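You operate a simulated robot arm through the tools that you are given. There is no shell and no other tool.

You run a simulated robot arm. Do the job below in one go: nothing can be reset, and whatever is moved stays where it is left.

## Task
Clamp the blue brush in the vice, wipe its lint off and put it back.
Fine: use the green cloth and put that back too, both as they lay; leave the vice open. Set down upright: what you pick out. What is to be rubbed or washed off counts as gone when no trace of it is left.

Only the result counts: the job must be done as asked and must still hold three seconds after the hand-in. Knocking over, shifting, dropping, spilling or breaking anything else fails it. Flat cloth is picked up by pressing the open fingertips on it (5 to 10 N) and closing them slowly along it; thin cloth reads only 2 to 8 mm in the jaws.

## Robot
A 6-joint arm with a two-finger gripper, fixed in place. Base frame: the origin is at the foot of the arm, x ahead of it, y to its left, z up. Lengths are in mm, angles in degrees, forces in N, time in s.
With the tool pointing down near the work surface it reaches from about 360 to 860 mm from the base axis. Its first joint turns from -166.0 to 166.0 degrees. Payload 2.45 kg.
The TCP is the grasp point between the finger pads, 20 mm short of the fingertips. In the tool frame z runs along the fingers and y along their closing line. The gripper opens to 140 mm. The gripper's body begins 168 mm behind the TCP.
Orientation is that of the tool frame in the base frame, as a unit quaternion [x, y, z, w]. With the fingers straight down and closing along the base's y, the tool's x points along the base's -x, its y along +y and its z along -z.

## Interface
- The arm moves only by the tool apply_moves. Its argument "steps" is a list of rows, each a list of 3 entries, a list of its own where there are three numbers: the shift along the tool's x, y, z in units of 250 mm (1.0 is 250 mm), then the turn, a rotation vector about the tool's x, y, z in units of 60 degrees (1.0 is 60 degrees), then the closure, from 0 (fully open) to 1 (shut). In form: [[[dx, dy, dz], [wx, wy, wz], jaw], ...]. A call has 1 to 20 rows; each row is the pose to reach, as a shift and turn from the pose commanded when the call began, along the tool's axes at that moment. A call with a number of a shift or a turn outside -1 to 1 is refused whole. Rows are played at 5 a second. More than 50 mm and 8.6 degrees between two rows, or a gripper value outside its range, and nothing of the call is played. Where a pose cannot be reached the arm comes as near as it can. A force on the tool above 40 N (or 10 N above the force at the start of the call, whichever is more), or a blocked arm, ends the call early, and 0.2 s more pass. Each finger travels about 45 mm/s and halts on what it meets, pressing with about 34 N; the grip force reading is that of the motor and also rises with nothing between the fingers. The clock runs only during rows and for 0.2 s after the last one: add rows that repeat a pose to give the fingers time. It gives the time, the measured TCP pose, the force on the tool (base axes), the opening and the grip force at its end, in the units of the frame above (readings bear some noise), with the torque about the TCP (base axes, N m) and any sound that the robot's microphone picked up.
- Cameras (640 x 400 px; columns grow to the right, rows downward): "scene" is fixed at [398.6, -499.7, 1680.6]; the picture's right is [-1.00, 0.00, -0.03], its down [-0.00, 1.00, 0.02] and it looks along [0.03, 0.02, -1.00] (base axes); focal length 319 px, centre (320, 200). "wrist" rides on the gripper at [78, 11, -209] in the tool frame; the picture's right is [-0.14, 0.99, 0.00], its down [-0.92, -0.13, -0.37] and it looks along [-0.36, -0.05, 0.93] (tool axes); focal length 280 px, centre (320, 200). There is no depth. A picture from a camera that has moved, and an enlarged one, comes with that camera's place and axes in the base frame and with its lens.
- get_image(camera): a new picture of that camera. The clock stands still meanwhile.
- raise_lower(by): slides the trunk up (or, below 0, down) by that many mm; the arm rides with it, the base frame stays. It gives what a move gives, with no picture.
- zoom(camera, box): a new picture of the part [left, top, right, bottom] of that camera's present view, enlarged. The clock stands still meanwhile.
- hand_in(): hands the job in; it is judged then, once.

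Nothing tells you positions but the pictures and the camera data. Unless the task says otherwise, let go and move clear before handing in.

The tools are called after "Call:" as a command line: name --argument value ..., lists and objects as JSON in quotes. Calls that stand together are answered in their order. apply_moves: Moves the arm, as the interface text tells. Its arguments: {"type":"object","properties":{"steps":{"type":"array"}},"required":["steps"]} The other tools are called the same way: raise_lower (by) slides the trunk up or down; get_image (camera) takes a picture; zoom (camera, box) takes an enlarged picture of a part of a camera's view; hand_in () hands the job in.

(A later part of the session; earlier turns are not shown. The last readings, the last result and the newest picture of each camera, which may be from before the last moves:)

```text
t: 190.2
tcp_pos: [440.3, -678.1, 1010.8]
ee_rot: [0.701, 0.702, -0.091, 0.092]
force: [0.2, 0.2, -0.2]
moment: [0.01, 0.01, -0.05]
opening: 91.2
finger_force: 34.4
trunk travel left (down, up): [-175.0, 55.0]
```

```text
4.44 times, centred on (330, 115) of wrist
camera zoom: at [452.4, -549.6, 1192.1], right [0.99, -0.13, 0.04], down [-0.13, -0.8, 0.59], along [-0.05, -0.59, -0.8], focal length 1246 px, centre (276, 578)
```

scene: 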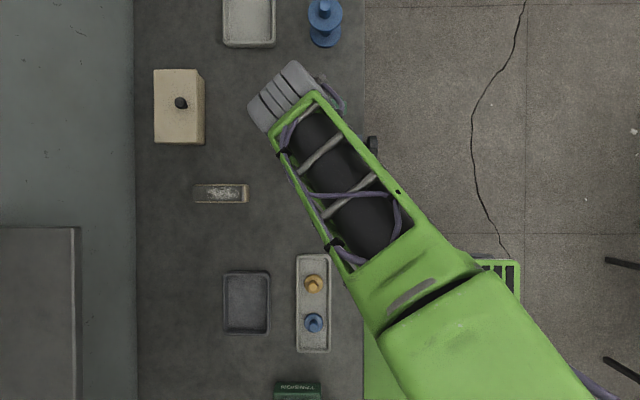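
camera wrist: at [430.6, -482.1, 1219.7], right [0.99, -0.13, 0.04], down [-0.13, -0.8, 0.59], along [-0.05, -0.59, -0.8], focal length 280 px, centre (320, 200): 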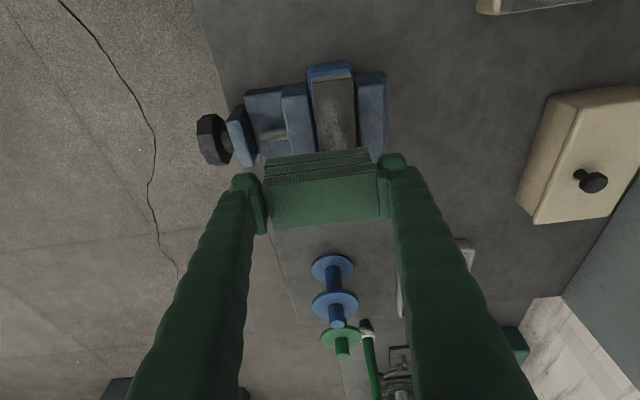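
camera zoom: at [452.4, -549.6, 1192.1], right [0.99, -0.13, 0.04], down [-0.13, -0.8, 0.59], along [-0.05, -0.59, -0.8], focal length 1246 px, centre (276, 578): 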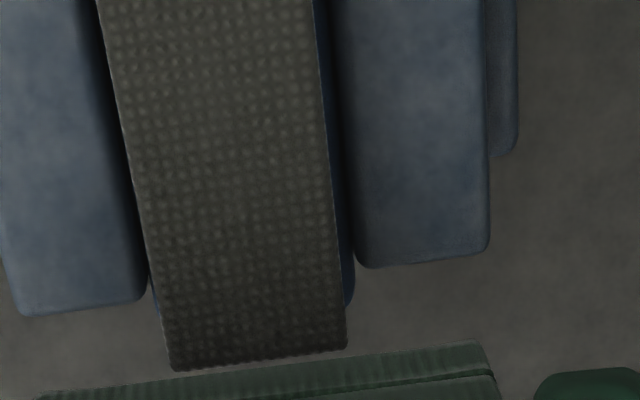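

The visible area is clean. I'll move to a viewpoint that shows the whole pad, including the near end.

Call:
apply_moves --steps '[[[0.02, 0, -0.14], [0, 0, 0], 0.48], [[0.08, 0, -0.26], [0, 0, 0], 0.48], [[0.15, 0, -0.36], [0, 0, 0], 0.48], [[0.2076, 0, -0.4285], [0, 0, 0], 0.48], [[0.2076, 0, -0.4285], [0, 0, 0], 0.48]]'

Call:
zoom --camera "wrist" --box '[260, 50, 400, 190]'

Call:
zoom --camera "wrist" --box '[290, 60, 360, 130]'

```text
t: 191.4
tcp_pos: [440.2, -602.2, 1101.9]
ee_rot: [0.701, 0.701, -0.091, 0.092]
force: [-0.6, -0.1, 0.6]
moment: [0.0, 0.02, 0.02]
opening: 90.7
finger_force: 33.8
trunk travel left (down, up): [-175.0, 55.0]
```

```text
2.86 times, centred on (330, 120) of wrist
camera zoom: at [452.7, -473.2, 1283.1], right [0.99, -0.13, 0.04], down [-0.13, -0.8, 0.59], along [-0.05, -0.59, -0.8], focal length 801 px, centre (291, 429)
```

zoom: 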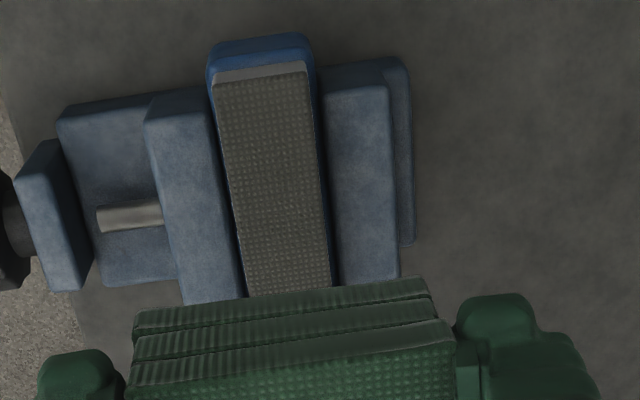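

```text
5.71 times, centred on (325, 95) of wrist
camera zoom: at [452.7, -473.2, 1283.1], right [0.99, -0.13, 0.04], down [-0.13, -0.8, 0.59], along [-0.05, -0.59, -0.8], focal length 1602 px, centre (291, 800)
```

zoom: 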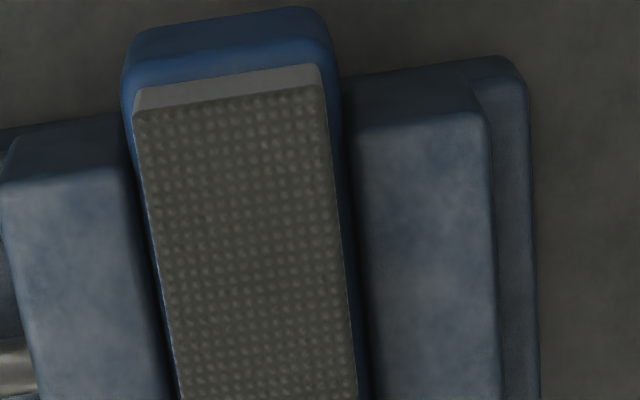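

The pad looks fully clean. For certainty that no trace is left, I'll run one more light stroke over each section.

Call:
apply_moves --steps '[[[0.0, -0.09, 0.1], [0, 0, 0], 0.48], [[0.03, -0.092, 0.2], [0, 0, 0], 0.48], [[0.058, -0.092, 0.31], [0, 0, 0], 0.48], [[0.0822, -0.092, 0.413], [0, 0, 0], 0.48], [[0.0822, -0.092, 0.413], [0, 0, 0], 0.48]]'

```text
t: 192.6
tcp_pos: [420.6, -610.0, 993.7]
ee_rot: [0.701, 0.701, -0.092, 0.091]
force: [0.4, -1.4, 3.0]
moment: [0.05, -0.14, -0.04]
opening: 90.8
finger_force: 33.8
trunk travel left (down, up): [-175.0, 55.0]
```

Call:
apply_moves --steps '[[[0.0006, 0, 0.002], [0, 0, 0], 0.48], [[0.0006, 0.032, 0.002], [0, 0, 0], 0.48], [[0.0006, 0.064, 0.002], [0, 0, 0], 0.48], [[0.0006, 0.096, 0.002], [0, 0, 0], 0.48], [[0.0006, 0.128, 0.002], [0, 0, 0], 0.48], [[0.0006, 0.16, 0.002], [0, 0, 0], 0.48], [[0.0006, 0.18, 0.002], [0, 0, 0], 0.48], [[-0.004, 0.18, -0.014], [0, 0, 0], 0.48], [[0.0616, 0.09, -0.0317], [0, 0, 0], 0.48], [[0.131, 0, -0.0504], [0, 0, 0], 0.48], [[0.1358, 0, -0.0344], [0, 0, 0], 0.48], [[0.1358, 0.032, -0.0344], [0, 0, 0], 0.48], [[0.1358, 0.064, -0.0344], [0, 0, 0], 0.48], [[0.1358, 0.096, -0.0344], [0, 0, 0], 0.48], [[0.1358, 0.128, -0.0344], [0, 0, 0], 0.48], [[0.1358, 0.16, -0.0344], [0, 0, 0], 0.48], [[0.1358, 0.18, -0.0344], [0, 0, 0], 0.48], [[0.131, 0.18, -0.0504], [0, 0, 0], 0.48], [[0.12, 0.1, -0.09], [0, 0, 0], 0.48], [[0.12, 0.1, -0.09], [0, 0, 0], 0.48]]'

```text
t: 196.8
tcp_pos: [443.1, -572.3, 1009.2]
ee_rot: [0.701, 0.701, -0.091, 0.092]
force: [0.0, -0.6, -0.8]
moment: [0.04, -0.01, -0.02]
opening: 90.5
finger_force: 33.8
trunk travel left (down, up): [-175.0, 55.0]
```

Wiping is done. I'll carry the cloth back to its home at about (431.8, -767, 898).

Call:
apply_moves --steps '[[[-0.026, 0, -0.0965], [0, 0, 0], 0.48], [[-0.052, 0, -0.193], [0, 0, 0], 0.48], [[-0.17, -0.008, -0.161], [0, 0, 0], 0.48], [[-0.32, -0.016, -0.121], [0, 0, 0], 0.48], [[-0.47, -0.024, -0.08], [0, 0, 0], 0.48], [[-0.62, -0.032, -0.04], [0, 0, 0], 0.48], [[-0.74, -0.04, -0.008], [0, 0, 0], 0.48], [[-0.8046, -0.0452, 0.0096], [0, 0, 0], 0.48], [[-0.8046, -0.0452, 0.0096], [0, 0, 0], 0.48]]'

Call:
get_image --camera "wrist"

```text
t: 198.8
tcp_pos: [431.8, -767.5, 1058.2]
ee_rot: [0.701, 0.701, -0.092, 0.092]
force: [0.3, 0.3, -0.6]
moment: [0.01, 0.0, 0.02]
opening: 90.7
finger_force: 33.8
trunk travel left (down, up): [-175.0, 55.0]
```

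```text
taken
camera wrist: at [442.9, -640.6, 1240.6], right [0.99, -0.13, 0.04], down [-0.13, -0.8, 0.59], along [-0.05, -0.59, -0.8], focal length 280 px, centre (320, 200)
```

wrist: 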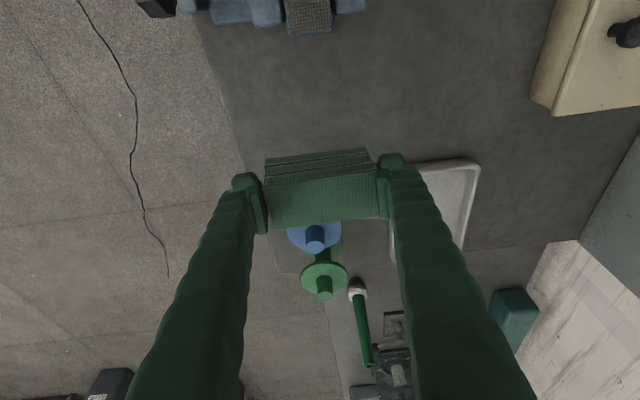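

Call:
apply_moves --steps '[[[0.04, 0, 0.15], [0, 0, 0], 0.48], [[0.08, 0, 0.3], [0, 0, 0], 0.48], [[0.12, 0, 0.445], [0, 0, 0], 0.48], [[0.145, 0, 0.54], [0, 0, 0], 0.48], [[0.159, 0.0, 0.591], [0, 0, 0], 0.48], [[0.159, 0.0, 0.591], [0, 0, 0], 0.48]]'

```text
t: 200.2
tcp_pos: [431.2, -768.4, 905.2]
ee_rot: [0.701, 0.701, -0.091, 0.091]
force: [-0.2, -1.6, -0.9]
moment: [-0.03, 0.01, -0.04]
opening: 90.5
finger_force: 34.1
trunk travel left (down, up): [-175.0, 55.0]
```

Call:
apply_moves --steps '[[[0.0021, 0.001, 0.0077], [0, 0, 0], 0.48], [[0.0042, 0.001, 0.0154], [0, 0, 0], 0.48], [[0.0058, 0.001, 0.0212], [0, 0, 0], 0.48], [[0.0058, 0.001, 0.0212], [0, 0, 0], 0.48]]'

```text
t: 201.2
tcp_pos: [430.8, -766.9, 902.1]
ee_rot: [0.701, 0.701, -0.092, 0.093]
force: [-0.6, 1.4, 3.8]
moment: [0.13, -0.18, 0.01]
opening: 90.1
finger_force: 33.9
trunk travel left (down, up): [-175.0, 55.0]
```

Call:
apply_moves --steps '[[[0.0008, 0.001, 0.003], [0, 0, 0], 0.48], [[0.0013, 0.001, 0.005], [0, 0, 0], 0.48], [[0.0013, 0.001, 0.005], [0, 0, 0], 0.48]]'

```text
t: 202.0
tcp_pos: [432.2, -768.2, 900.4]
ee_rot: [0.701, 0.701, -0.091, 0.093]
force: [-1.7, 0.6, 12.6]
moment: [0.28, -0.58, 0.0]
opening: 90.3
finger_force: 33.8
trunk travel left (down, up): [-175.0, 55.0]
```

The cloth touches down, slightly low on its far end. I'll release slowly so it settles flat.

Call:
apply_moves --steps '[[[0, 0, 0], [0, 0, 0], 0.4], [[0, 0, 0], [0, 0, 0], 0.35], [[0, 0, 0], [0, 0, 0], 0.32], [[0, 0, 0], [0, 0, 0], 0.28], [[0, 0, 0], [0, 0, 0], 0.22], [[0, 0, 0], [0, 0, 0], 0.16], [[0, 0, 0], [0, 0, 0], 0.15]]'

Call:
zoom --camera "wrist" --box '[200, 80, 440, 260]'

```text
t: 203.6
tcp_pos: [432.1, -767.1, 899.0]
ee_rot: [0.701, 0.701, -0.092, 0.091]
force: [-0.3, 0.3, -0.3]
moment: [0.01, -0.01, 0.01]
opening: 119.2
finger_force: 0.2
trunk travel left (down, up): [-175.0, 55.0]
```

```text
2.22 times, centred on (320, 170) of wrist
camera zoom: at [443.3, -638.8, 1080.7], right [0.99, -0.13, 0.04], down [-0.13, -0.8, 0.59], along [-0.05, -0.59, -0.8], focal length 623 px, centre (320, 267)
```

zoom: 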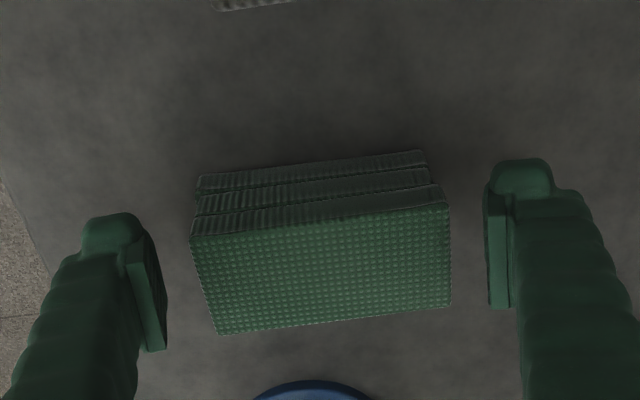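

The cloth is back and flat in its original place. I'll rise, untilt, and go to the knob to open the vice.

Call:
apply_moves --steps '[[[-0.03, 0, -0.11], [0, 0, 0], 0.15], [[-0.075, 0, -0.28], [0, 0, 0], 0.15], [[-0.12, 0, -0.45], [0, 0, 0], 0.15], [[-0.17, 0, -0.63], [0, 0, 0], 0.15], [[-0.17, 0, -0.63], [0, 0, 0], 0.15]]'

Call:
get_image --camera "wrist"

```text
t: 204.8
tcp_pos: [430.3, -769.5, 1062.6]
ee_rot: [0.701, 0.701, -0.092, 0.092]
force: [-0.2, -0.6, 0.2]
moment: [0.04, 0.06, 0.02]
opening: 118.9
finger_force: 0.1
trunk travel left (down, up): [-175.0, 55.0]
```

```text
taken
camera wrist: at [442.0, -641.1, 1245.5], right [0.99, -0.13, 0.04], down [-0.13, -0.8, 0.59], along [-0.05, -0.59, -0.8], focal length 280 px, centre (320, 200)
```

wrist: 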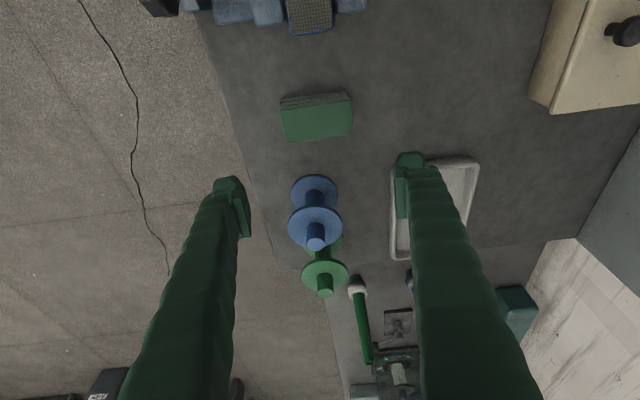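

Call:
apply_moves --steps '[[[0.072, -0.12, -0.06], [0, 0.03, 0], 0.2], [[0.144, -0.24, -0.12], [0, 0.06, 0], 0.25], [[0.216, -0.36, -0.17], [0, 0.1, 0], 0.3], [[0.288, -0.48, -0.21], [0, 0.14, 0], 0.3], [[0.36, -0.6, -0.24], [0, 0.18, 0], 0.3], [[0.432, -0.72, -0.27], [0, 0.22, 0], 0.3], [[0.504, -0.84, -0.295], [0, 0.25, 0], 0.3], [[0.575, -0.96, -0.312], [0, 0.25, 0], 0.3], [[0.575, -0.96, -0.312], [0, 0.25, 0], 0.3]]'

Call:
zoom --camera "scene" --box '[270, 60, 390, 180]'

```text
t: 206.8
tcp_pos: [192.3, -611.1, 1099.4]
ee_rot: [0.707, 0.707, 0.0, 0.0]
force: [0.8, 0.0, 0.3]
moment: [0.0, 0.02, 0.01]
opening: 98.2
finger_force: 0.0
trunk travel left (down, up): [-175.0, 55.0]
```

```text
3.33 times, centred on (330, 120) of scene
camera zoom: at [398.6, -499.7, 1680.6], right [-1.0, 0.0, -0.03], down [0.0, 1.0, 0.02], along [0.03, 0.02, -1.0], focal length 1063 px, centre (287, 467)
```

zoom: 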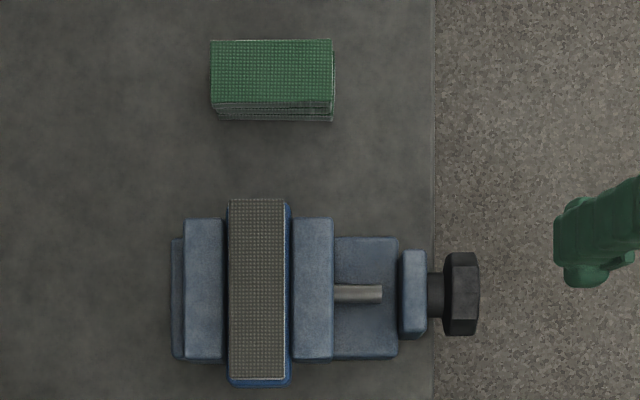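

Call:
zoom --camera "scene" --box '[300, 110, 335, 180]'

Call:
apply_moves --steps '[[[0, 0, 0], [-0.125, 0, 0], 0.3], [[0, 0, 0], [-0.25, 0, 0], 0.3], [[0, 0, 0], [-0.375, 0, 0], 0.3], [[0, 0, 0], [-0.5, 0, 0], 0.3], [[0, 0, 0], [-0.625, 0, 0], 0.3], [[0, 0, 0], [-0.75, 0, 0], 0.3], [[0, 0, 0], [-0.75, 0, 0], 0.3]]'

Call:
apply_moves --steps '[[[0, 0, 0], [-0.125, 0, 0], 0.3], [[0, 0, 0], [-0.25, 0, 0], 0.3], [[0, 0, 0], [-0.375, 0, 0], 0.3], [[0, 0, 0], [-0.5, 0, 0], 0.3], [[0, 0, 0], [-0.625, 0, 0], 0.3], [[0, 0, 0], [-0.75, 0, 0], 0.3], [[0, 0, 0], [-0.75, 0, 0], 0.3]]'

```text
5.71 times, centred on (318, 145) of scene
camera zoom: at [398.6, -499.7, 1680.6], right [-1.0, 0.0, -0.03], down [0.0, 1.0, 0.02], along [0.03, 0.02, -1.0], focal length 1823 px, centre (334, 514)
```

zoom: 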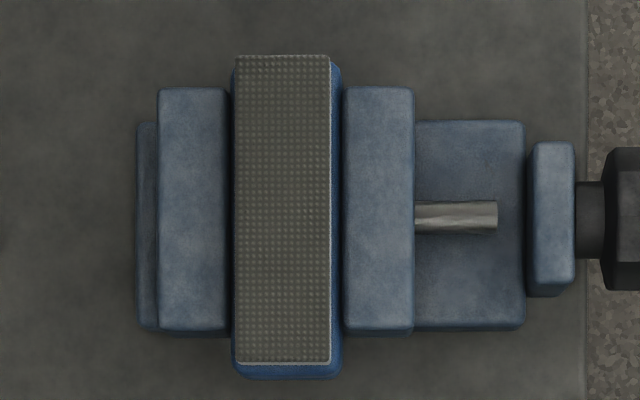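

```text
t: 208.4
tcp_pos: [192.3, -608.2, 1101.0]
ee_rot: [0.653, 0.653, 0.272, 0.271]
force: [0.1, -0.2, -0.5]
moment: [0.03, 0.04, -0.02]
opening: 97.7
finger_force: 0.1
trunk travel left (down, up): [-175.0, 55.0]
```

```text
t: 210.0
tcp_pos: [192.4, -608.9, 1100.4]
ee_rot: [0.5, 0.499, 0.501, 0.5]
force: [0.3, 0.5, -0.4]
moment: [0.0, 0.0, 0.02]
opening: 98.0
finger_force: 0.1
trunk travel left (down, up): [-175.0, 55.0]
```

The pad shows no lint. I'll descend to the knob, rolling to about 148° so I can unscrew it in one long stroke.

Call:
apply_moves --steps '[[[0, -0.12, 0], [0, 0, 0.13], 0.3], [[0, -0.24, 0], [0, 0, 0.26], 0.3], [[0, -0.36, 0], [0, 0, 0.39], 0.3], [[0, -0.48, 0], [0, 0, 0.52], 0.3], [[0, -0.6, 0], [0, 0, 0.65], 0.3], [[0, -0.72, 0], [0, 0, 0.78], 0.3], [[0, -0.82, 0.04], [0, 0, 0.9], 0.3], [[0, -0.82, 0.09], [0, 0, 0.967], 0.3], [[0, -0.82, 0.09], [0, 0, 0.967], 0.3]]'

Call:
get_image --camera "wrist"

Call:
zoom --camera "wrist" --box '[250, 110, 400, 230]'

```text
t: 212.0
tcp_pos: [214.9, -607.3, 894.2]
ee_rot: [0.68, 0.193, 0.681, 0.194]
force: [-0.6, 0.6, -0.3]
moment: [0.01, -0.02, 0.06]
opening: 98.0
finger_force: 0.0
trunk travel left (down, up): [-175.0, 55.0]
```

```text
taken
camera wrist: at [6.2, -576.2, 967.3], right [0.0, -0.91, 0.41], down [-0.37, -0.38, -0.85], along [0.93, -0.15, -0.34], focal length 280 px, centre (320, 200)
```

wrist: 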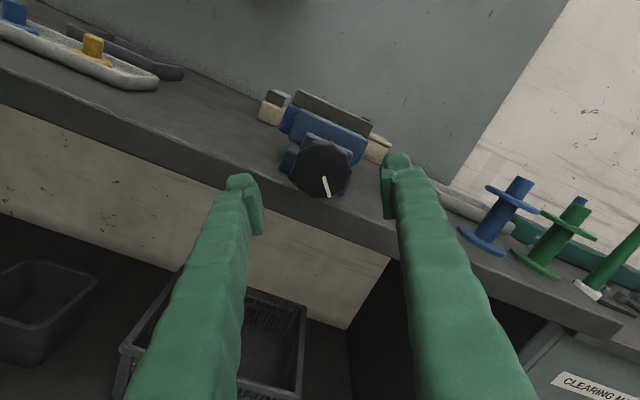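

```text
3.33 times, centred on (325, 170) of wrist
camera zoom: at [6.2, -576.2, 967.3], right [0.0, -0.91, 0.41], down [-0.37, -0.38, -0.85], along [0.93, -0.15, -0.34], focal length 935 px, centre (303, 300)
```

zoom: 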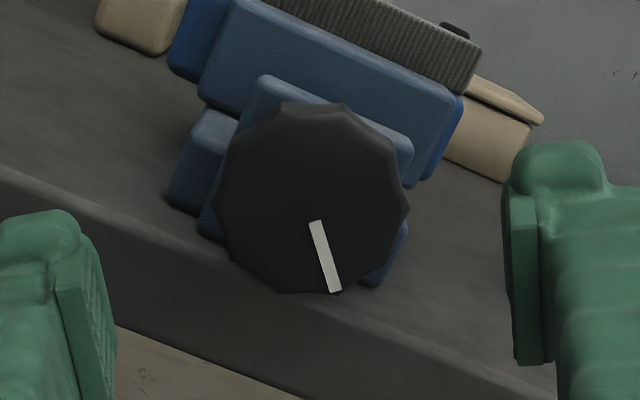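

Call:
apply_moves --steps '[[[0.002, 0.006, 0.1], [0, 0, 0], 0.35], [[0.002, 0.006, 0.2], [0, 0, 0], 0.35], [[0.002, 0.006, 0.28], [0, 0, 0], 0.35], [[0.002, 0.006, 0.28], [0, 0, 0], 0.45], [[0.002, 0.006, 0.28], [0, 0, 0], 0.52], [[0.002, 0.006, 0.28], [0, 0, 0], 0.57], [[0.002, 0.006, 0.28], [0, 0, 0], 0.62], [[0.002, 0.006, 0.28], [0, 0, 0], 0.72], [[0.002, 0.006, 0.28], [0, 0, 0], 0.78], [[0.002, 0.006, 0.28], [0, 0, 0], 0.78]]'

Call:
zoom --camera "wrist" --box '[250, 130, 400, 250]'

```text
t: 214.2
tcp_pos: [284.9, -610.1, 896.9]
ee_rot: [0.679, 0.194, 0.68, 0.195]
force: [4.7, -12.3, 9.6]
moment: [-0.01, 0.0, -0.17]
opening: 57.5
finger_force: 45.2
trunk travel left (down, up): [-175.0, 55.0]
```

```text
3.33 times, centred on (325, 190) of wrist
camera zoom: at [76.5, -577.5, 968.2], right [0.0, -0.91, 0.41], down [-0.37, -0.38, -0.85], along [0.93, -0.15, -0.34], focal length 935 px, centre (303, 233)
```

zoom: 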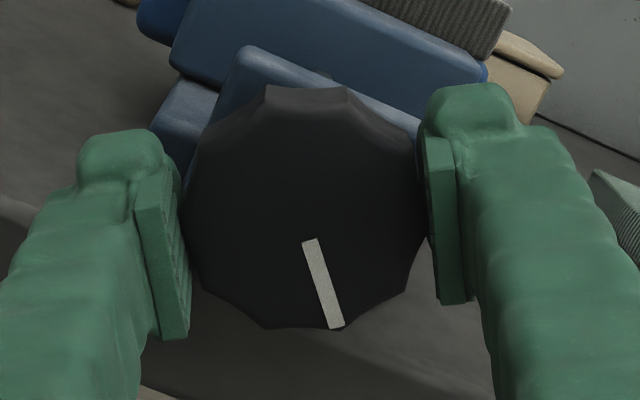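

Gripped. I'll turn counter-clockwise to open.

Call:
apply_moves --steps '[[[0, 0.003, -0.001], [0, 0, -0.05], 0.8], [[0, 0.003, -0.001], [0, 0, -0.15], 0.8], [[0, 0.003, -0.001], [0, 0, -0.25], 0.8], [[0, 0.003, -0.001], [0, 0, -0.35], 0.8], [[0, 0.003, -0.001], [0, 0, -0.45], 0.8], [[0, 0.003, -0.001], [0, 0, -0.55], 0.8], [[0, 0.003, -0.001], [0, 0, -0.65], 0.8], [[0, 0.003, -0.001], [0, 0, -0.75], 0.8], [[0, 0.003, -0.001], [0, 0, -0.85], 0.8], [[0, 0.003, -0.001], [0, 0, -0.95], 0.8], [[0, 0.003, -0.001], [0, 0, -0.95], 0.8]]'

Call:
zoom --camera "scene" --box '[270, 90, 450, 200]'

```text
t: 216.6
tcp_pos: [284.6, -608.2, 894.4]
ee_rot: [0.505, 0.496, 0.505, 0.495]
force: [3.6, 18.8, -12.0]
moment: [0.05, 0.02, 0.18]
opening: 58.0
finger_force: 45.1
trunk travel left (down, up): [-175.0, 55.0]
```

```text
3.56 times, centred on (360, 145) of scene
camera zoom: at [398.6, -499.7, 1680.6], right [-1.0, 0.0, -0.03], down [0.0, 1.0, 0.02], along [0.03, 0.02, -1.0], focal length 1134 px, centre (178, 396)
```

zoom: 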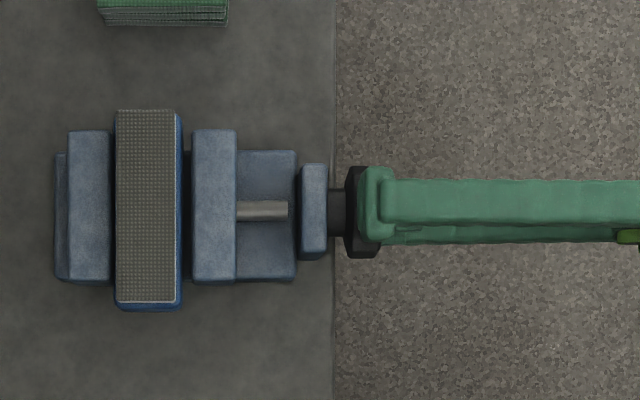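

Call:
apply_moves --steps '[[[0.004, -0.002, -0.0005], [0, 0, -0.05], 0.8], [[0.004, -0.002, -0.0005], [0, 0, -0.15], 0.8], [[0.004, -0.002, -0.0005], [0, 0, -0.25], 0.8], [[0.004, -0.002, -0.0005], [0, 0, -0.35], 0.8], [[0.004, -0.002, -0.0005], [0, 0, -0.45], 0.8], [[0.004, -0.002, -0.0005], [0, 0, -0.55], 0.8], [[0.004, -0.002, -0.0005], [0, 0, -0.65], 0.8], [[0.004, -0.002, -0.0005], [0, 0, -0.75], 0.8], [[0.004, -0.002, -0.0005], [0, 0, -0.85], 0.8], [[0.004, -0.002, -0.0005], [0, 0, -0.95], 0.8], [[0.004, -0.002, -0.0005], [0, 0, -0.95], 0.8]]'

Call:
zoom --camera "scene" --box '[270, 90, 450, 200]'

```text
t: 219.0
tcp_pos: [286.0, -611.1, 895.6]
ee_rot: [0.208, 0.676, 0.208, 0.676]
force: [13.1, -1.3, -15.3]
moment: [0.0, 0.16, 0.03]
opening: 57.0
finger_force: 45.1
trunk travel left (down, up): [-175.0, 55.0]
```

```text
3.56 times, centred on (360, 145) of scene
camera zoom: at [398.6, -499.7, 1680.6], right [-1.0, 0.0, -0.03], down [0.0, 1.0, 0.02], along [0.03, 0.02, -1.0], focal length 1134 px, centre (178, 396)
```

zoom: 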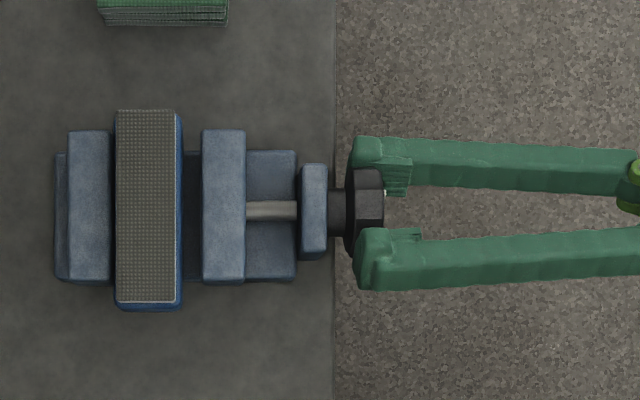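

Almost fully open. I'll add a bit more to match the original opening.

Call:
apply_moves --steps '[[[0.0023, -0.0016, 0.001], [0, 0, -0.07], 0.8], [[0.0023, -0.0016, 0.001], [0, 0, -0.14], 0.8], [[0.0023, -0.0016, 0.001], [0, 0, -0.21], 0.8], [[0.0023, -0.0016, 0.001], [0, 0, -0.28], 0.8], [[0.0023, -0.0016, 0.001], [0, 0, -0.35], 0.8], [[0.0023, -0.0016, 0.001], [0, 0, -0.4], 0.8], [[0.0023, -0.0016, 0.001], [0, 0, -0.4], 0.8]]'

Call:
zoom --camera "scene" --box '[270, 90, 450, 200]'

Call:
zoom --camera "wrist" --box '[250, 130, 400, 250]'

```text
t: 220.6
tcp_pos: [284.9, -609.2, 895.5]
ee_rot: [0.062, 0.704, 0.063, 0.705]
force: [3.5, -3.0, 0.5]
moment: [1.73, -0.23, -0.11]
opening: 57.9
finger_force: 44.9
trunk travel left (down, up): [-175.0, 55.0]
```

```text
3.56 times, centred on (360, 145) of scene
camera zoom: at [398.6, -499.7, 1680.6], right [-1.0, 0.0, -0.03], down [0.0, 1.0, 0.02], along [0.03, 0.02, -1.0], focal length 1134 px, centre (178, 396)
```

zoom: 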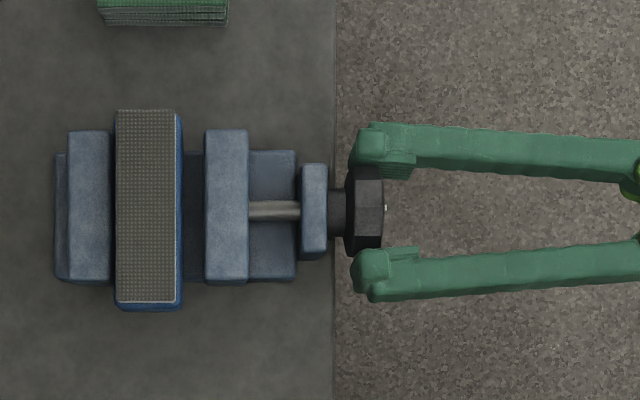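

```text
3.33 times, centred on (325, 190) of wrist
camera zoom: at [76.2, -586.4, 820.4], right [0.0, 0.95, 0.31], down [-0.37, -0.29, 0.88], along [0.93, -0.11, 0.35], focal length 935 px, centre (303, 233)
```

zoom: 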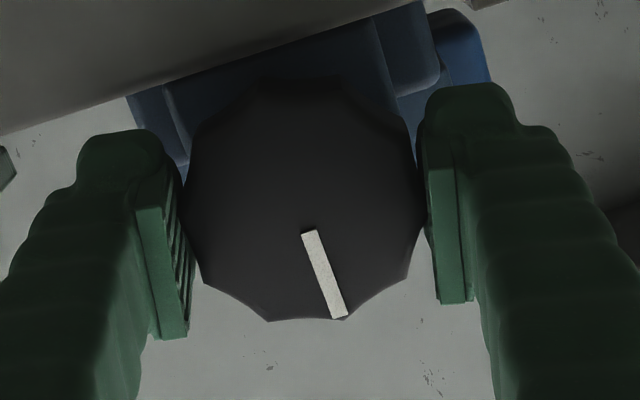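

The vice is at its open stop, with the jaw back at its original place. I'll relax the torque, release and back away.

Call:
apply_moves --steps '[[[0, 0, 0], [0, 0, 0.05], 0.78], [[0, 0, 0], [0, 0, 0.09], 0.7], [[0, 0, 0], [0, 0, 0.09], 0.57], [[0, 0, 0], [0, 0, 0.09], 0.5], [[0, 0, 0], [0, 0, 0.09], 0.4], [[0, 0, 0], [0, 0, 0.09], 0.3], [[0, 0, 0], [0, 0, 0.09], 0.3], [[0, 0, -0.1], [0, 0, 0.09], 0.3], [[0, 0, -0.25], [0, 0, 0.09], 0.3], [[0, 0, -0.32], [0, 0, 0.09], 0.3], [[0, 0, -0.32], [0, 0, 0.09], 0.3]]'

Call:
zoom --camera "scene" --box '[270, 90, 450, 200]'

```text
t: 223.0
tcp_pos: [203.3, -609.9, 894.5]
ee_rot: [0.095, 0.701, 0.095, 0.701]
force: [-0.4, 0.2, -0.4]
moment: [-0.01, 0.01, 0.0]
opening: 98.3
finger_force: 0.0
trunk travel left (down, up): [-175.0, 55.0]
```

```text
3.56 times, centred on (360, 145) of scene
camera zoom: at [398.6, -499.7, 1680.6], right [-1.0, 0.0, -0.03], down [0.0, 1.0, 0.02], along [0.03, 0.02, -1.0], focal length 1134 px, centre (178, 396)
```

zoom: 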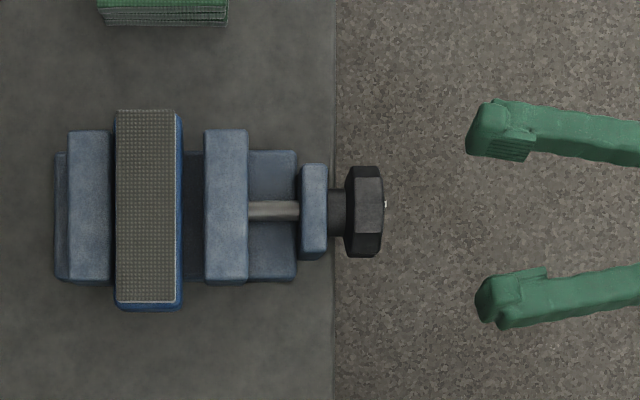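

Now I'll rise, roll to 90° and pitch down to pick the brush from the vice.

Call:
apply_moves --steps '[[[-0.1, 0.027, 0], [0, 0, 0.08], 0.3], [[-0.2, 0.055, 0], [0, 0, 0.16], 0.3], [[-0.3, 0.083, 0], [0, 0, 0.24], 0.3], [[-0.4, 0.11, 0], [0, 0, 0.32], 0.3], [[-0.5, 0.138, 0], [0, 0, 0.4], 0.3], [[-0.6, 0.165, 0], [0, 0, 0.48], 0.3], [[-0.7, 0.193, 0], [0, 0, 0.56], 0.3], [[-0.79, 0.218, 0], [0, 0, 0.6217], 0.3], [[-0.79, 0.218, 0], [0, 0, 0.6217], 0.3]]'

Call:
apply_moves --steps '[[[0, 0, 0], [0, 0, 0.13], 0.3], [[0, 0, 0], [0, 0, 0.26], 0.3], [[0, 0, 0], [0, 0, 0.39], 0.3], [[0, 0, 0], [0, 0, 0.52], 0.3], [[0, 0, 0], [0, 0, 0.6217], 0.3], [[0, 0, 0], [0, 0, 0.6217], 0.3]]'

```text
t: 225.0
tcp_pos: [206.1, -610.9, 1098.5]
ee_rot: [0.316, 0.633, 0.315, 0.633]
force: [-0.5, 0.4, -0.1]
moment: [-0.02, -0.03, -0.02]
opening: 98.0
finger_force: 0.0
trunk travel left (down, up): [-175.0, 55.0]
```

```text
t: 226.4
tcp_pos: [205.8, -608.9, 1101.5]
ee_rot: [0.501, 0.499, 0.501, 0.499]
force: [0.3, 0.3, 0.1]
moment: [0.04, 0.02, -0.03]
opening: 98.0
finger_force: 0.0
trunk travel left (down, up): [-175.0, 55.0]
```

Call:
apply_moves --steps '[[[0, 0, 0], [0.125, 0, 0], 0.35], [[0, 0, 0], [0.25, 0, 0], 0.35], [[0, 0, 0], [0.375, 0, 0], 0.35], [[0, 0, 0], [0.5, 0, 0], 0.35], [[0, 0, 0], [0.625, 0, 0], 0.35], [[0, 0, 0], [0.75, 0, 0], 0.35], [[0, 0, 0], [0.75, 0, 0], 0.35]]'

Call:
apply_moves --steps '[[[0, 0, 0], [0.125, 0, 0], 0.35], [[0, 0, 0], [0.25, 0, 0], 0.35], [[0, 0, 0], [0.375, 0, 0], 0.35], [[0, 0, 0], [0.5, 0, 0], 0.35], [[0, 0, 0], [0.625, 0, 0], 0.35], [[0, 0, 0], [0.75, 0, 0], 0.35], [[0, 0, 0], [0.75, 0, 0], 0.35]]'

Call:
zoom --camera "scene" --box '[280, 110, 350, 180]'

```text
t: 228.0
tcp_pos: [203.7, -609.7, 1100.2]
ee_rot: [0.654, 0.652, 0.271, 0.271]
force: [-0.1, -0.8, -0.5]
moment: [0.0, -0.04, 0.0]
opening: 90.9
finger_force: 0.0
trunk travel left (down, up): [-175.0, 55.0]
```

```text
t: 229.6
tcp_pos: [204.2, -610.8, 1101.0]
ee_rot: [0.707, 0.707, 0.0, -0.001]
force: [0.1, 0.2, -0.4]
moment: [0.0, 0.02, -0.03]
opening: 91.0
finger_force: 0.2
trunk travel left (down, up): [-175.0, 55.0]
```

```text
5.71 times, centred on (315, 145) of scene
camera zoom: at [398.6, -499.7, 1680.6], right [-1.0, 0.0, -0.03], down [0.0, 1.0, 0.02], along [0.03, 0.02, -1.0], focal length 1823 px, centre (349, 514)
```

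zoom: 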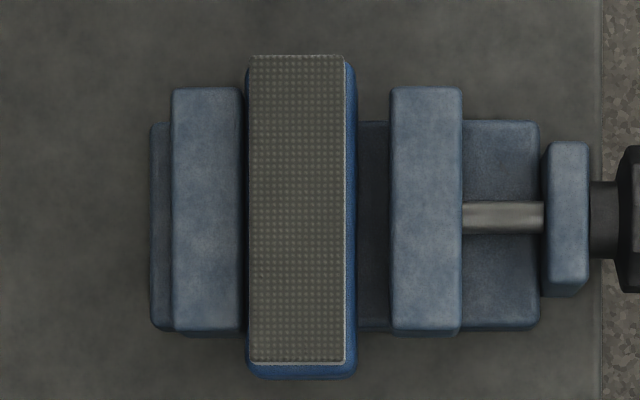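

The vice is open and the brush sits free at (441, -607). I'll move over it.

Call:
apply_moves --steps '[[[0.003, 0.16, 0], [0, 0, 0], 0.4], [[0.006, 0.32, 0], [0, 0, 0], 0.4], [[0.009, 0.48, 0], [0, 0, 0], 0.4], [[0.012, 0.64, 0], [0, 0, 0], 0.4], [[0.015, 0.8, 0], [0, 0, 0], 0.42], [[0.0168, 0.947, 0], [0, 0, 0], 0.42], [[0.0168, 0.947, 0.1], [0, 0, 0], 0.42], [[0.0168, 0.947, 0.1], [0, 0, 0], 0.42]]'

Call:
zoom --camera "wrist" --box '[220, 70, 420, 250]'

```text
t: 231.4
tcp_pos: [441.5, -605.0, 1077.0]
ee_rot: [0.707, 0.707, 0.001, 0.0]
force: [-0.1, 0.8, -0.6]
moment: [-0.01, 0.0, 0.02]
opening: 81.1
finger_force: 0.1
trunk travel left (down, up): [-175.0, 55.0]
```

```text
2.22 times, centred on (320, 160) of wrist
camera zoom: at [451.9, -527.8, 1284.9], right [0.99, -0.14, 0.0], down [-0.13, -0.92, 0.37], along [-0.05, -0.36, -0.93], focal length 623 px, centre (320, 289)
```

zoom: 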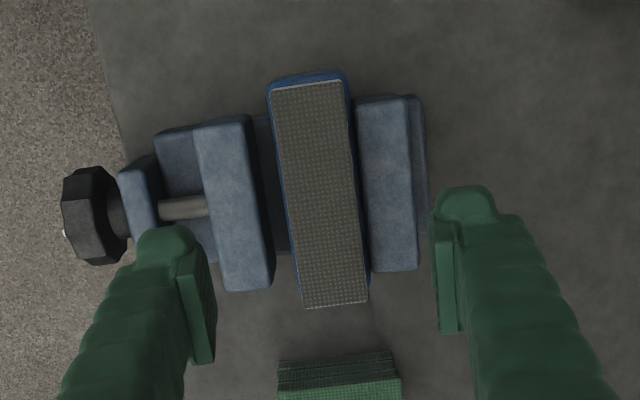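

Call:
apply_moves --steps '[[[-0.006, 0.003, 0.15], [0, 0, 0], 0.42], [[-0.006, 0.003, 0.3], [0, 0, 0], 0.42], [[-0.006, 0.003, 0.4], [0, 0, 0], 0.42], [[-0.006, 0.003, 0.44], [0, 0, 0], 0.42], [[-0.006, 0.003, 0.46], [0, 0, 0], 0.42], [[-0.006, 0.003, 0.46], [0, 0, 0], 0.42]]'

Call:
zoom --camera "wrist" --box '[200, 60, 420, 260]'

```text
t: 232.8
tcp_pos: [442.6, -605.7, 959.9]
ee_rot: [0.707, 0.707, 0.001, 0.0]
force: [0.0, 0.7, 0.4]
moment: [0.02, 0.02, -0.01]
opening: 81.3
finger_force: 0.1
trunk travel left (down, up): [-175.0, 55.0]
```

```text
2.00 times, centred on (310, 160) of wrist
camera zoom: at [453.4, -528.6, 1169.0], right [0.99, -0.14, 0.0], down [-0.13, -0.92, 0.37], along [-0.05, -0.36, -0.93], focal length 561 px, centre (340, 280)
```

zoom: 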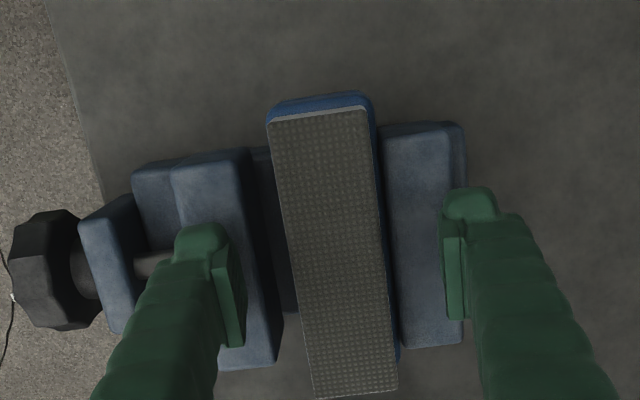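

I'll shift 4 mm to centre on the brush, then grip.

Call:
apply_moves --steps '[[[-0.016, 0, 0.001], [0, 0, 0], 0.5], [[-0.016, 0, 0.001], [0, 0, 0], 0.58], [[-0.016, 0, 0.001], [0, 0, 0], 0.63], [[-0.016, 0, 0.001], [0, 0, 0], 0.67], [[-0.016, 0, 0.001], [0, 0, 0], 0.72], [[-0.016, 0, 0.001], [0, 0, 0], 0.8], [[-0.016, 0, 0.001], [0, 0, 0], 0.84], [[-0.016, 0, 0.001], [0, 0, 0], 0.84]]'

Call:
zoom --camera "wrist" --box '[200, 60, 420, 260]'

```text
t: 234.6
tcp_pos: [441.2, -610.3, 960.0]
ee_rot: [0.707, 0.707, 0.0, -0.001]
force: [-5.9, -0.7, -0.1]
moment: [-0.08, 0.14, -0.02]
opening: 44.5
finger_force: 33.7
trunk travel left (down, up): [-175.0, 55.0]
```

```text
2.00 times, centred on (310, 160) of wrist
camera zoom: at [452.8, -532.4, 1168.7], right [0.99, -0.14, 0.0], down [-0.13, -0.92, 0.37], along [-0.05, -0.36, -0.93], focal length 561 px, centre (340, 280)
```

zoom: 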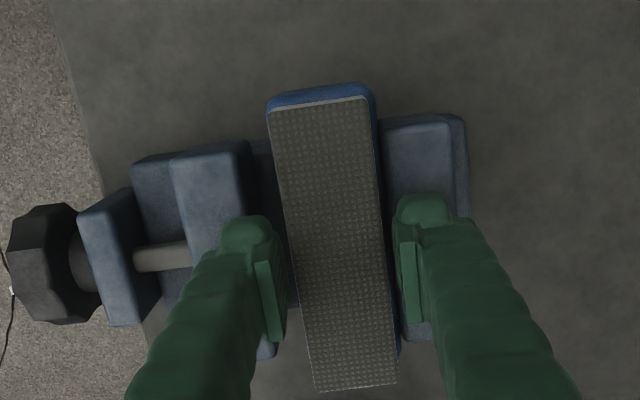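

Call:
apply_moves --steps '[[[0, -0.003, -0.008], [0, 0, 0], 0.86], [[0, -0.003, -0.02], [0, 0, 0], 0.86], [[0, -0.003, -0.04], [0, 0, 0], 0.86], [[0, -0.003, -0.04], [0, 0, 0], 0.86]]'

Call:
zoom --camera "wrist" --box '[200, 60, 420, 260]'

```text
t: 235.6
tcp_pos: [441.4, -608.8, 969.9]
ee_rot: [0.707, 0.707, 0.0, 0.0]
force: [-0.3, -0.5, -0.9]
moment: [-0.01, 0.04, -0.03]
opening: 44.9
finger_force: 34.0
trunk travel left (down, up): [-175.0, 55.0]
```

```text
2.00 times, centred on (310, 160) of wrist
camera zoom: at [452.3, -532.7, 1179.1], right [0.99, -0.14, 0.0], down [-0.13, -0.92, 0.37], along [-0.05, -0.36, -0.93], focal length 561 px, centre (340, 280)
```

zoom: 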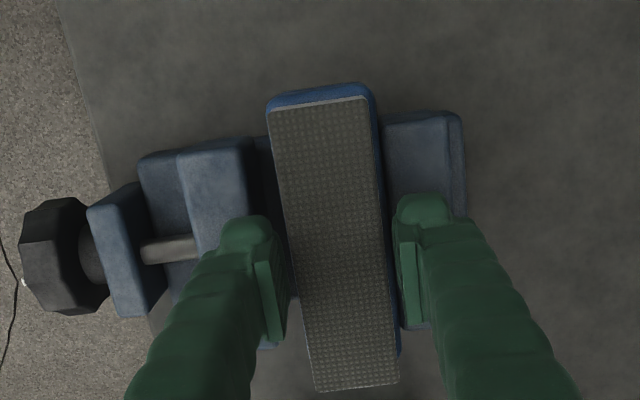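

The brush is out of the bed. I'll lift it clear and carry it back toward its home, turning it back 90°.

Call:
apply_moves --steps '[[[0, 0, -0.05], [0, 0, 0], 0.86], [[0, 0, -0.12], [0, 0, 0], 0.86], [[0, 0, -0.2], [0, 0, 0], 0.86], [[0, 0, -0.28], [0, 0, 0], 0.86], [[0, 0, -0.34], [0, 0, 0], 0.86], [[0, 0, -0.37], [0, 0, 0], 0.86], [[0, 0, -0.37], [0, 0, 0], 0.86]]'

Call:
get_image --camera "wrist"

```text
t: 237.2
tcp_pos: [442.4, -611.7, 1062.4]
ee_rot: [0.708, 0.707, 0.0, 0.0]
force: [0.3, -0.2, -1.2]
moment: [-0.06, 0.01, -0.01]
opening: 44.8
finger_force: 33.9
trunk travel left (down, up): [-175.0, 55.0]
```

```text
taken
camera wrist: at [453.2, -534.9, 1272.0], right [0.99, -0.14, 0.0], down [-0.13, -0.92, 0.37], along [-0.05, -0.36, -0.93], focal length 280 px, centre (320, 200)
```

wrist: 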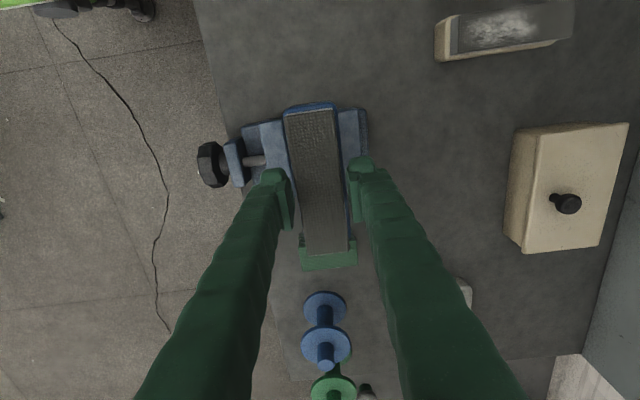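

Call:
apply_moves --steps '[[[0.04, 0.044, 0], [0, 0, 0.04], 0.86], [[0.11, 0.12, 0], [0, 0, 0.1], 0.86], [[0.2, 0.219, 0], [0, 0, 0.18], 0.86], [[0.29, 0.317, 0], [0, 0, 0.26], 0.86], [[0.38, 0.415, 0], [0, 0, 0.34], 0.86], [[0.47, 0.514, 0], [0, 0, 0.42], 0.86], [[0.56, 0.612, 0], [0, 0, 0.5], 0.86], [[0.65, 0.711, 0], [0, 0, 0.58], 0.86], [[0.73, 0.798, 0], [0, 0, 0.66], 0.86], [[0.8, 0.875, 0], [0, 0, 0.73], 0.86], [[0.835, 0.913, 0], [0, 0, 0.75], 0.86], [[0.835, 0.913, 0], [0, 0, 0.75], 0.86]]'

Call:
apply_moves --steps '[[[0, 0, 0], [0, 0, 0.08], 0.86], [[0, 0, 0], [0, 0, 0.18], 0.86], [[0, 0, 0], [0, 0, 0.28], 0.86], [[0, 0, 0], [0, 0, 0.38], 0.86], [[0, 0, 0], [0, 0, 0.48], 0.86], [[0, 0, 0], [0, 0, 0.58], 0.86], [[0, 0, 0], [0, 0, 0.68], 0.86], [[0, 0, 0], [0, 0, 0.75], 0.86], [[0, 0, 0], [0, 0, 0.75], 0.86]]'

Call:
get_image --camera "wrist"

Call:
zoom --camera "wrist" --box '[250, 90, 400, 260]'

```text
t: 239.8
tcp_pos: [668.0, -401.3, 1062.9]
ee_rot: [0.924, 0.383, 0.0, -0.001]
force: [0.3, -0.2, -1.0]
moment: [-0.01, 0.01, -0.06]
opening: 44.7
finger_force: 34.5
trunk travel left (down, up): [-175.0, 55.0]
```

```text
t: 241.8
tcp_pos: [669.7, -403.4, 1064.8]
ee_rot: [1.0, -0.001, 0.0, -0.001]
force: [0.1, 0.3, -1.7]
moment: [0.02, 0.02, -0.01]
opening: 44.9
finger_force: 34.1
trunk travel left (down, up): [-175.0, 55.0]
```

```text
taken
camera wrist: at [748.2, -414.8, 1272.9], right [-0.14, -0.99, 0.0], down [-0.92, 0.13, 0.37], along [-0.36, 0.05, -0.93], focal length 280 px, centre (320, 200)
```

wrist: 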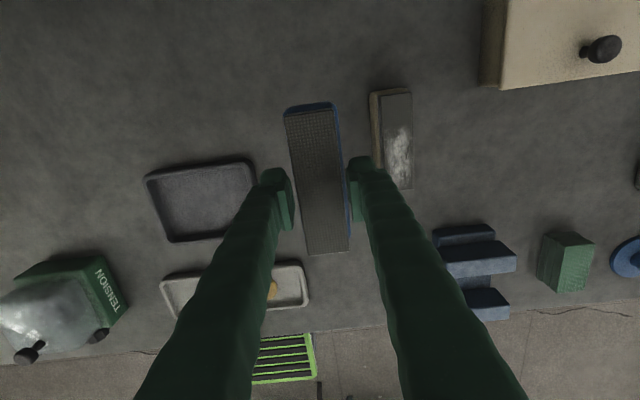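

```text
2.35 times, centred on (325, 175) of wrist
camera zoom: at [748.2, -414.8, 1272.9], right [-0.14, -0.99, 0.0], down [-0.92, 0.13, 0.37], along [-0.36, 0.05, -0.93], focal length 660 px, centre (308, 259)
```

zoom: 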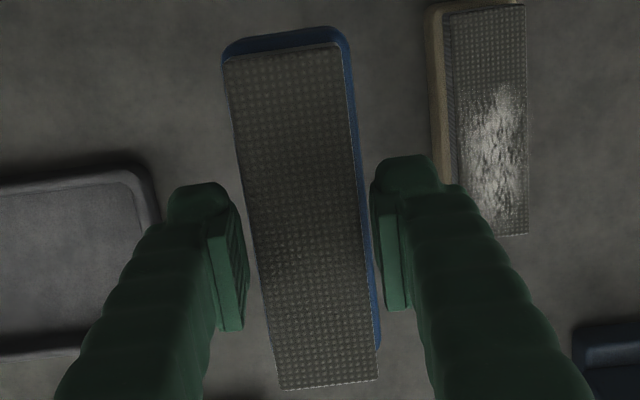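

The brush is clean and over its home spot. I'll lower it to just above the table.

Call:
apply_moves --steps '[[[0, 0, 0.08], [0, 0, 0], 0.86], [[0, 0, 0.18], [0, 0, 0], 0.86], [[0, 0, 0.28], [0, 0, 0], 0.86], [[0, 0, 0.38], [0, 0, 0], 0.86], [[0, 0, 0.45], [0, 0, 0], 0.86], [[0, 0, 0.48], [0, 0, 0], 0.86], [[0, 0, 0.48], [0, 0, 0], 0.86]]'

Call:
zoom --camera "scene" --box '[170, 165, 290, 255]'

```text
t: 243.4
tcp_pos: [669.4, -401.1, 943.3]
ee_rot: [1.0, 0.0, 0.0, -0.002]
force: [-0.9, -0.3, -1.5]
moment: [0.01, -0.01, -0.02]
opening: 45.0
finger_force: 34.2
trunk travel left (down, up): [-175.0, 55.0]
```

```text
4.44 times, centred on (230, 210) of scene
camera zoom: at [398.6, -499.7, 1680.6], right [-1.0, 0.0, -0.03], down [0.0, 1.0, 0.02], along [0.03, 0.02, -1.0], focal length 1418 px, centre (720, 156)
```

zoom: 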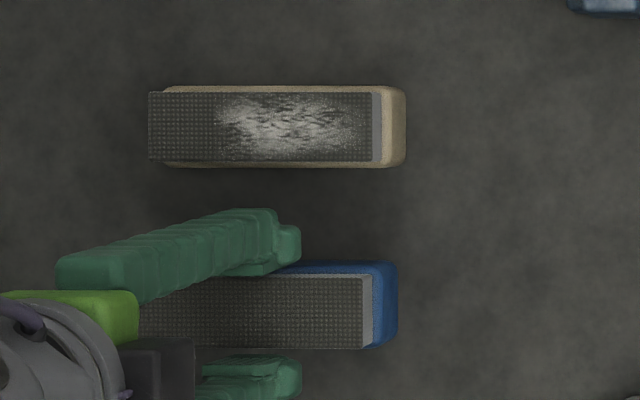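

It's about 3 mm too far in +x. I'll correct that and lower to contact.

Call:
apply_moves --steps '[[[-0.012, 0, 0.01], [0, 0, 0], 0.86], [[-0.012, 0, 0.02], [0, 0, 0], 0.86], [[-0.012, 0, 0.03], [0, 0, 0], 0.86], [[-0.012, 0, 0.034], [0, 0, 0], 0.86], [[-0.012, 0, 0.034], [0, 0, 0], 0.86]]'

```text
t: 244.6
tcp_pos: [667.2, -402.5, 934.3]
ee_rot: [1.0, 0.001, 0.0, -0.001]
force: [-0.1, -0.1, -0.3]
moment: [-0.01, -0.01, 0.01]
opening: 44.8
finger_force: 34.3
trunk travel left (down, up): [-175.0, 55.0]
```

Call:
apply_moves --steps '[[[0, 0, 0.004], [0, 0, 0], 0.86], [[0, 0, 0.008], [0, 0, 0], 0.86], [[0, 0, 0.008], [0, 0, 0], 0.86]]'

```text
t: 245.4
tcp_pos: [667.1, -401.9, 934.4]
ee_rot: [1.0, 0.0, 0.0, -0.001]
force: [1.0, 0.2, -1.0]
moment: [0.04, -0.03, 0.05]
opening: 44.5
finger_force: 33.7
trunk travel left (down, up): [-175.0, 55.0]
```

Call:
apply_moves --steps '[[[0, 0, 0.003], [0, 0, 0], 0.86], [[0, 0, 0.006], [0, 0, 0], 0.86], [[0, 0, 0.006], [0, 0, 0], 0.86]]'

```text
t: 246.2
tcp_pos: [664.6, -402.3, 931.9]
ee_rot: [1.0, 0.0, 0.0, 0.0]
force: [0.2, -0.5, -1.9]
moment: [0.0, 0.03, 0.02]
opening: 44.8
finger_force: 33.8
trunk travel left (down, up): [-175.0, 55.0]
```

Call:
apply_moves --steps '[[[0, 0, 0.003], [0, 0, 0], 0.86], [[0, 0, 0.006], [0, 0, 0], 0.86], [[0, 0, 0.006], [0, 0, 0], 0.86]]'

```text
t: 247.0
tcp_pos: [667.6, -401.6, 929.5]
ee_rot: [1.0, -0.001, 0.001, -0.001]
force: [-0.5, 0.0, -2.2]
moment: [0.01, 0.01, 0.01]
opening: 44.9
finger_force: 34.0
trunk travel left (down, up): [-175.0, 55.0]
```

Call:
zoom --camera "wrist" --box '[250, 90, 400, 260]'

Call:
zoom --camera "scene" --box '[170, 165, 290, 255]'

```text
2.35 times, centred on (325, 175) of wrist
camera zoom: at [745.5, -413.7, 1138.8], right [-0.14, -0.99, 0.0], down [-0.92, 0.13, 0.37], along [-0.36, 0.05, -0.93], focal length 660 px, centre (308, 259)
```

zoom: 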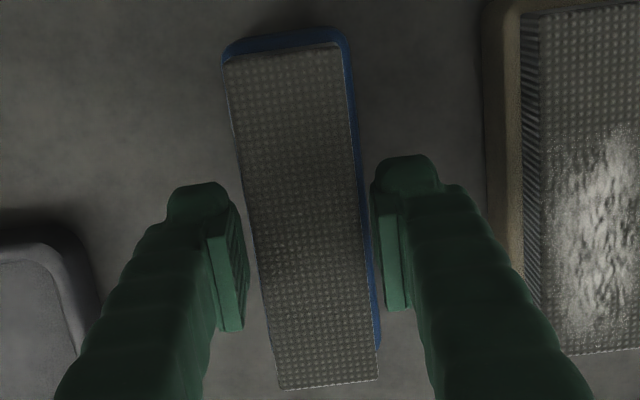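

```text
4.44 times, centred on (230, 210) of scene
camera zoom: at [398.6, -499.7, 1680.6], right [-1.0, 0.0, -0.03], down [0.0, 1.0, 0.02], along [0.03, 0.02, -1.0], focal length 1418 px, centre (720, 156)
```

zoom: 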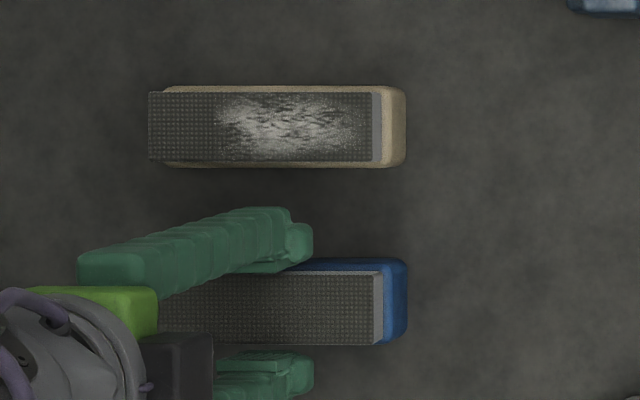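

Call:
apply_moves --steps '[[[0, -0.006, 0.003], [0, 0, 0], 0.86], [[0, -0.006, 0.006], [0, 0, 0], 0.86], [[0, -0.006, 0.006], [0, 0, 0], 0.86]]'

```text
t: 247.8
tcp_pos: [666.7, -400.7, 930.0]
ee_rot: [1.0, 0.0, 0.001, 0.0]
force: [-0.3, -0.4, 6.6]
moment: [-0.21, -0.19, -0.03]
opening: 44.8
finger_force: 34.2
trunk travel left (down, up): [-175.0, 55.0]
```

Contact at 6.6 N. Releasing slowly so the brush settles flat.

Call:
apply_moves --steps '[[[0, 0, 0], [0, 0, 0], 0.67], [[0, 0, 0], [0, 0, 0], 0.64], [[0, 0, 0], [0, 0, 0], 0.6], [[0, 0, 0], [0, 0, 0], 0.55], [[0, 0, 0], [0, 0, 0], 0.5], [[0, 0, 0], [0, 0, 0], 0.46], [[0, 0, 0], [0, 0, 0], 0.46]]'

Call:
get_image --camera "wrist"

```text
t: 249.4
tcp_pos: [667.1, -401.4, 928.4]
ee_rot: [1.0, -0.001, 0.001, -0.001]
force: [-0.2, -0.3, -0.1]
moment: [-0.01, -0.02, 0.01]
opening: 75.6
finger_force: 0.1
trunk travel left (down, up): [-175.0, 55.0]
```

```text
taken
camera wrist: at [745.3, -412.6, 1137.7], right [-0.14, -0.99, 0.0], down [-0.92, 0.13, 0.37], along [-0.36, 0.05, -0.93], focal length 280 px, centre (320, 200)
```

wrist: 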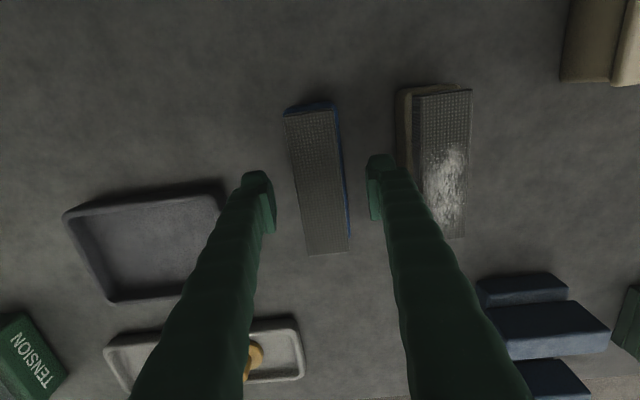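

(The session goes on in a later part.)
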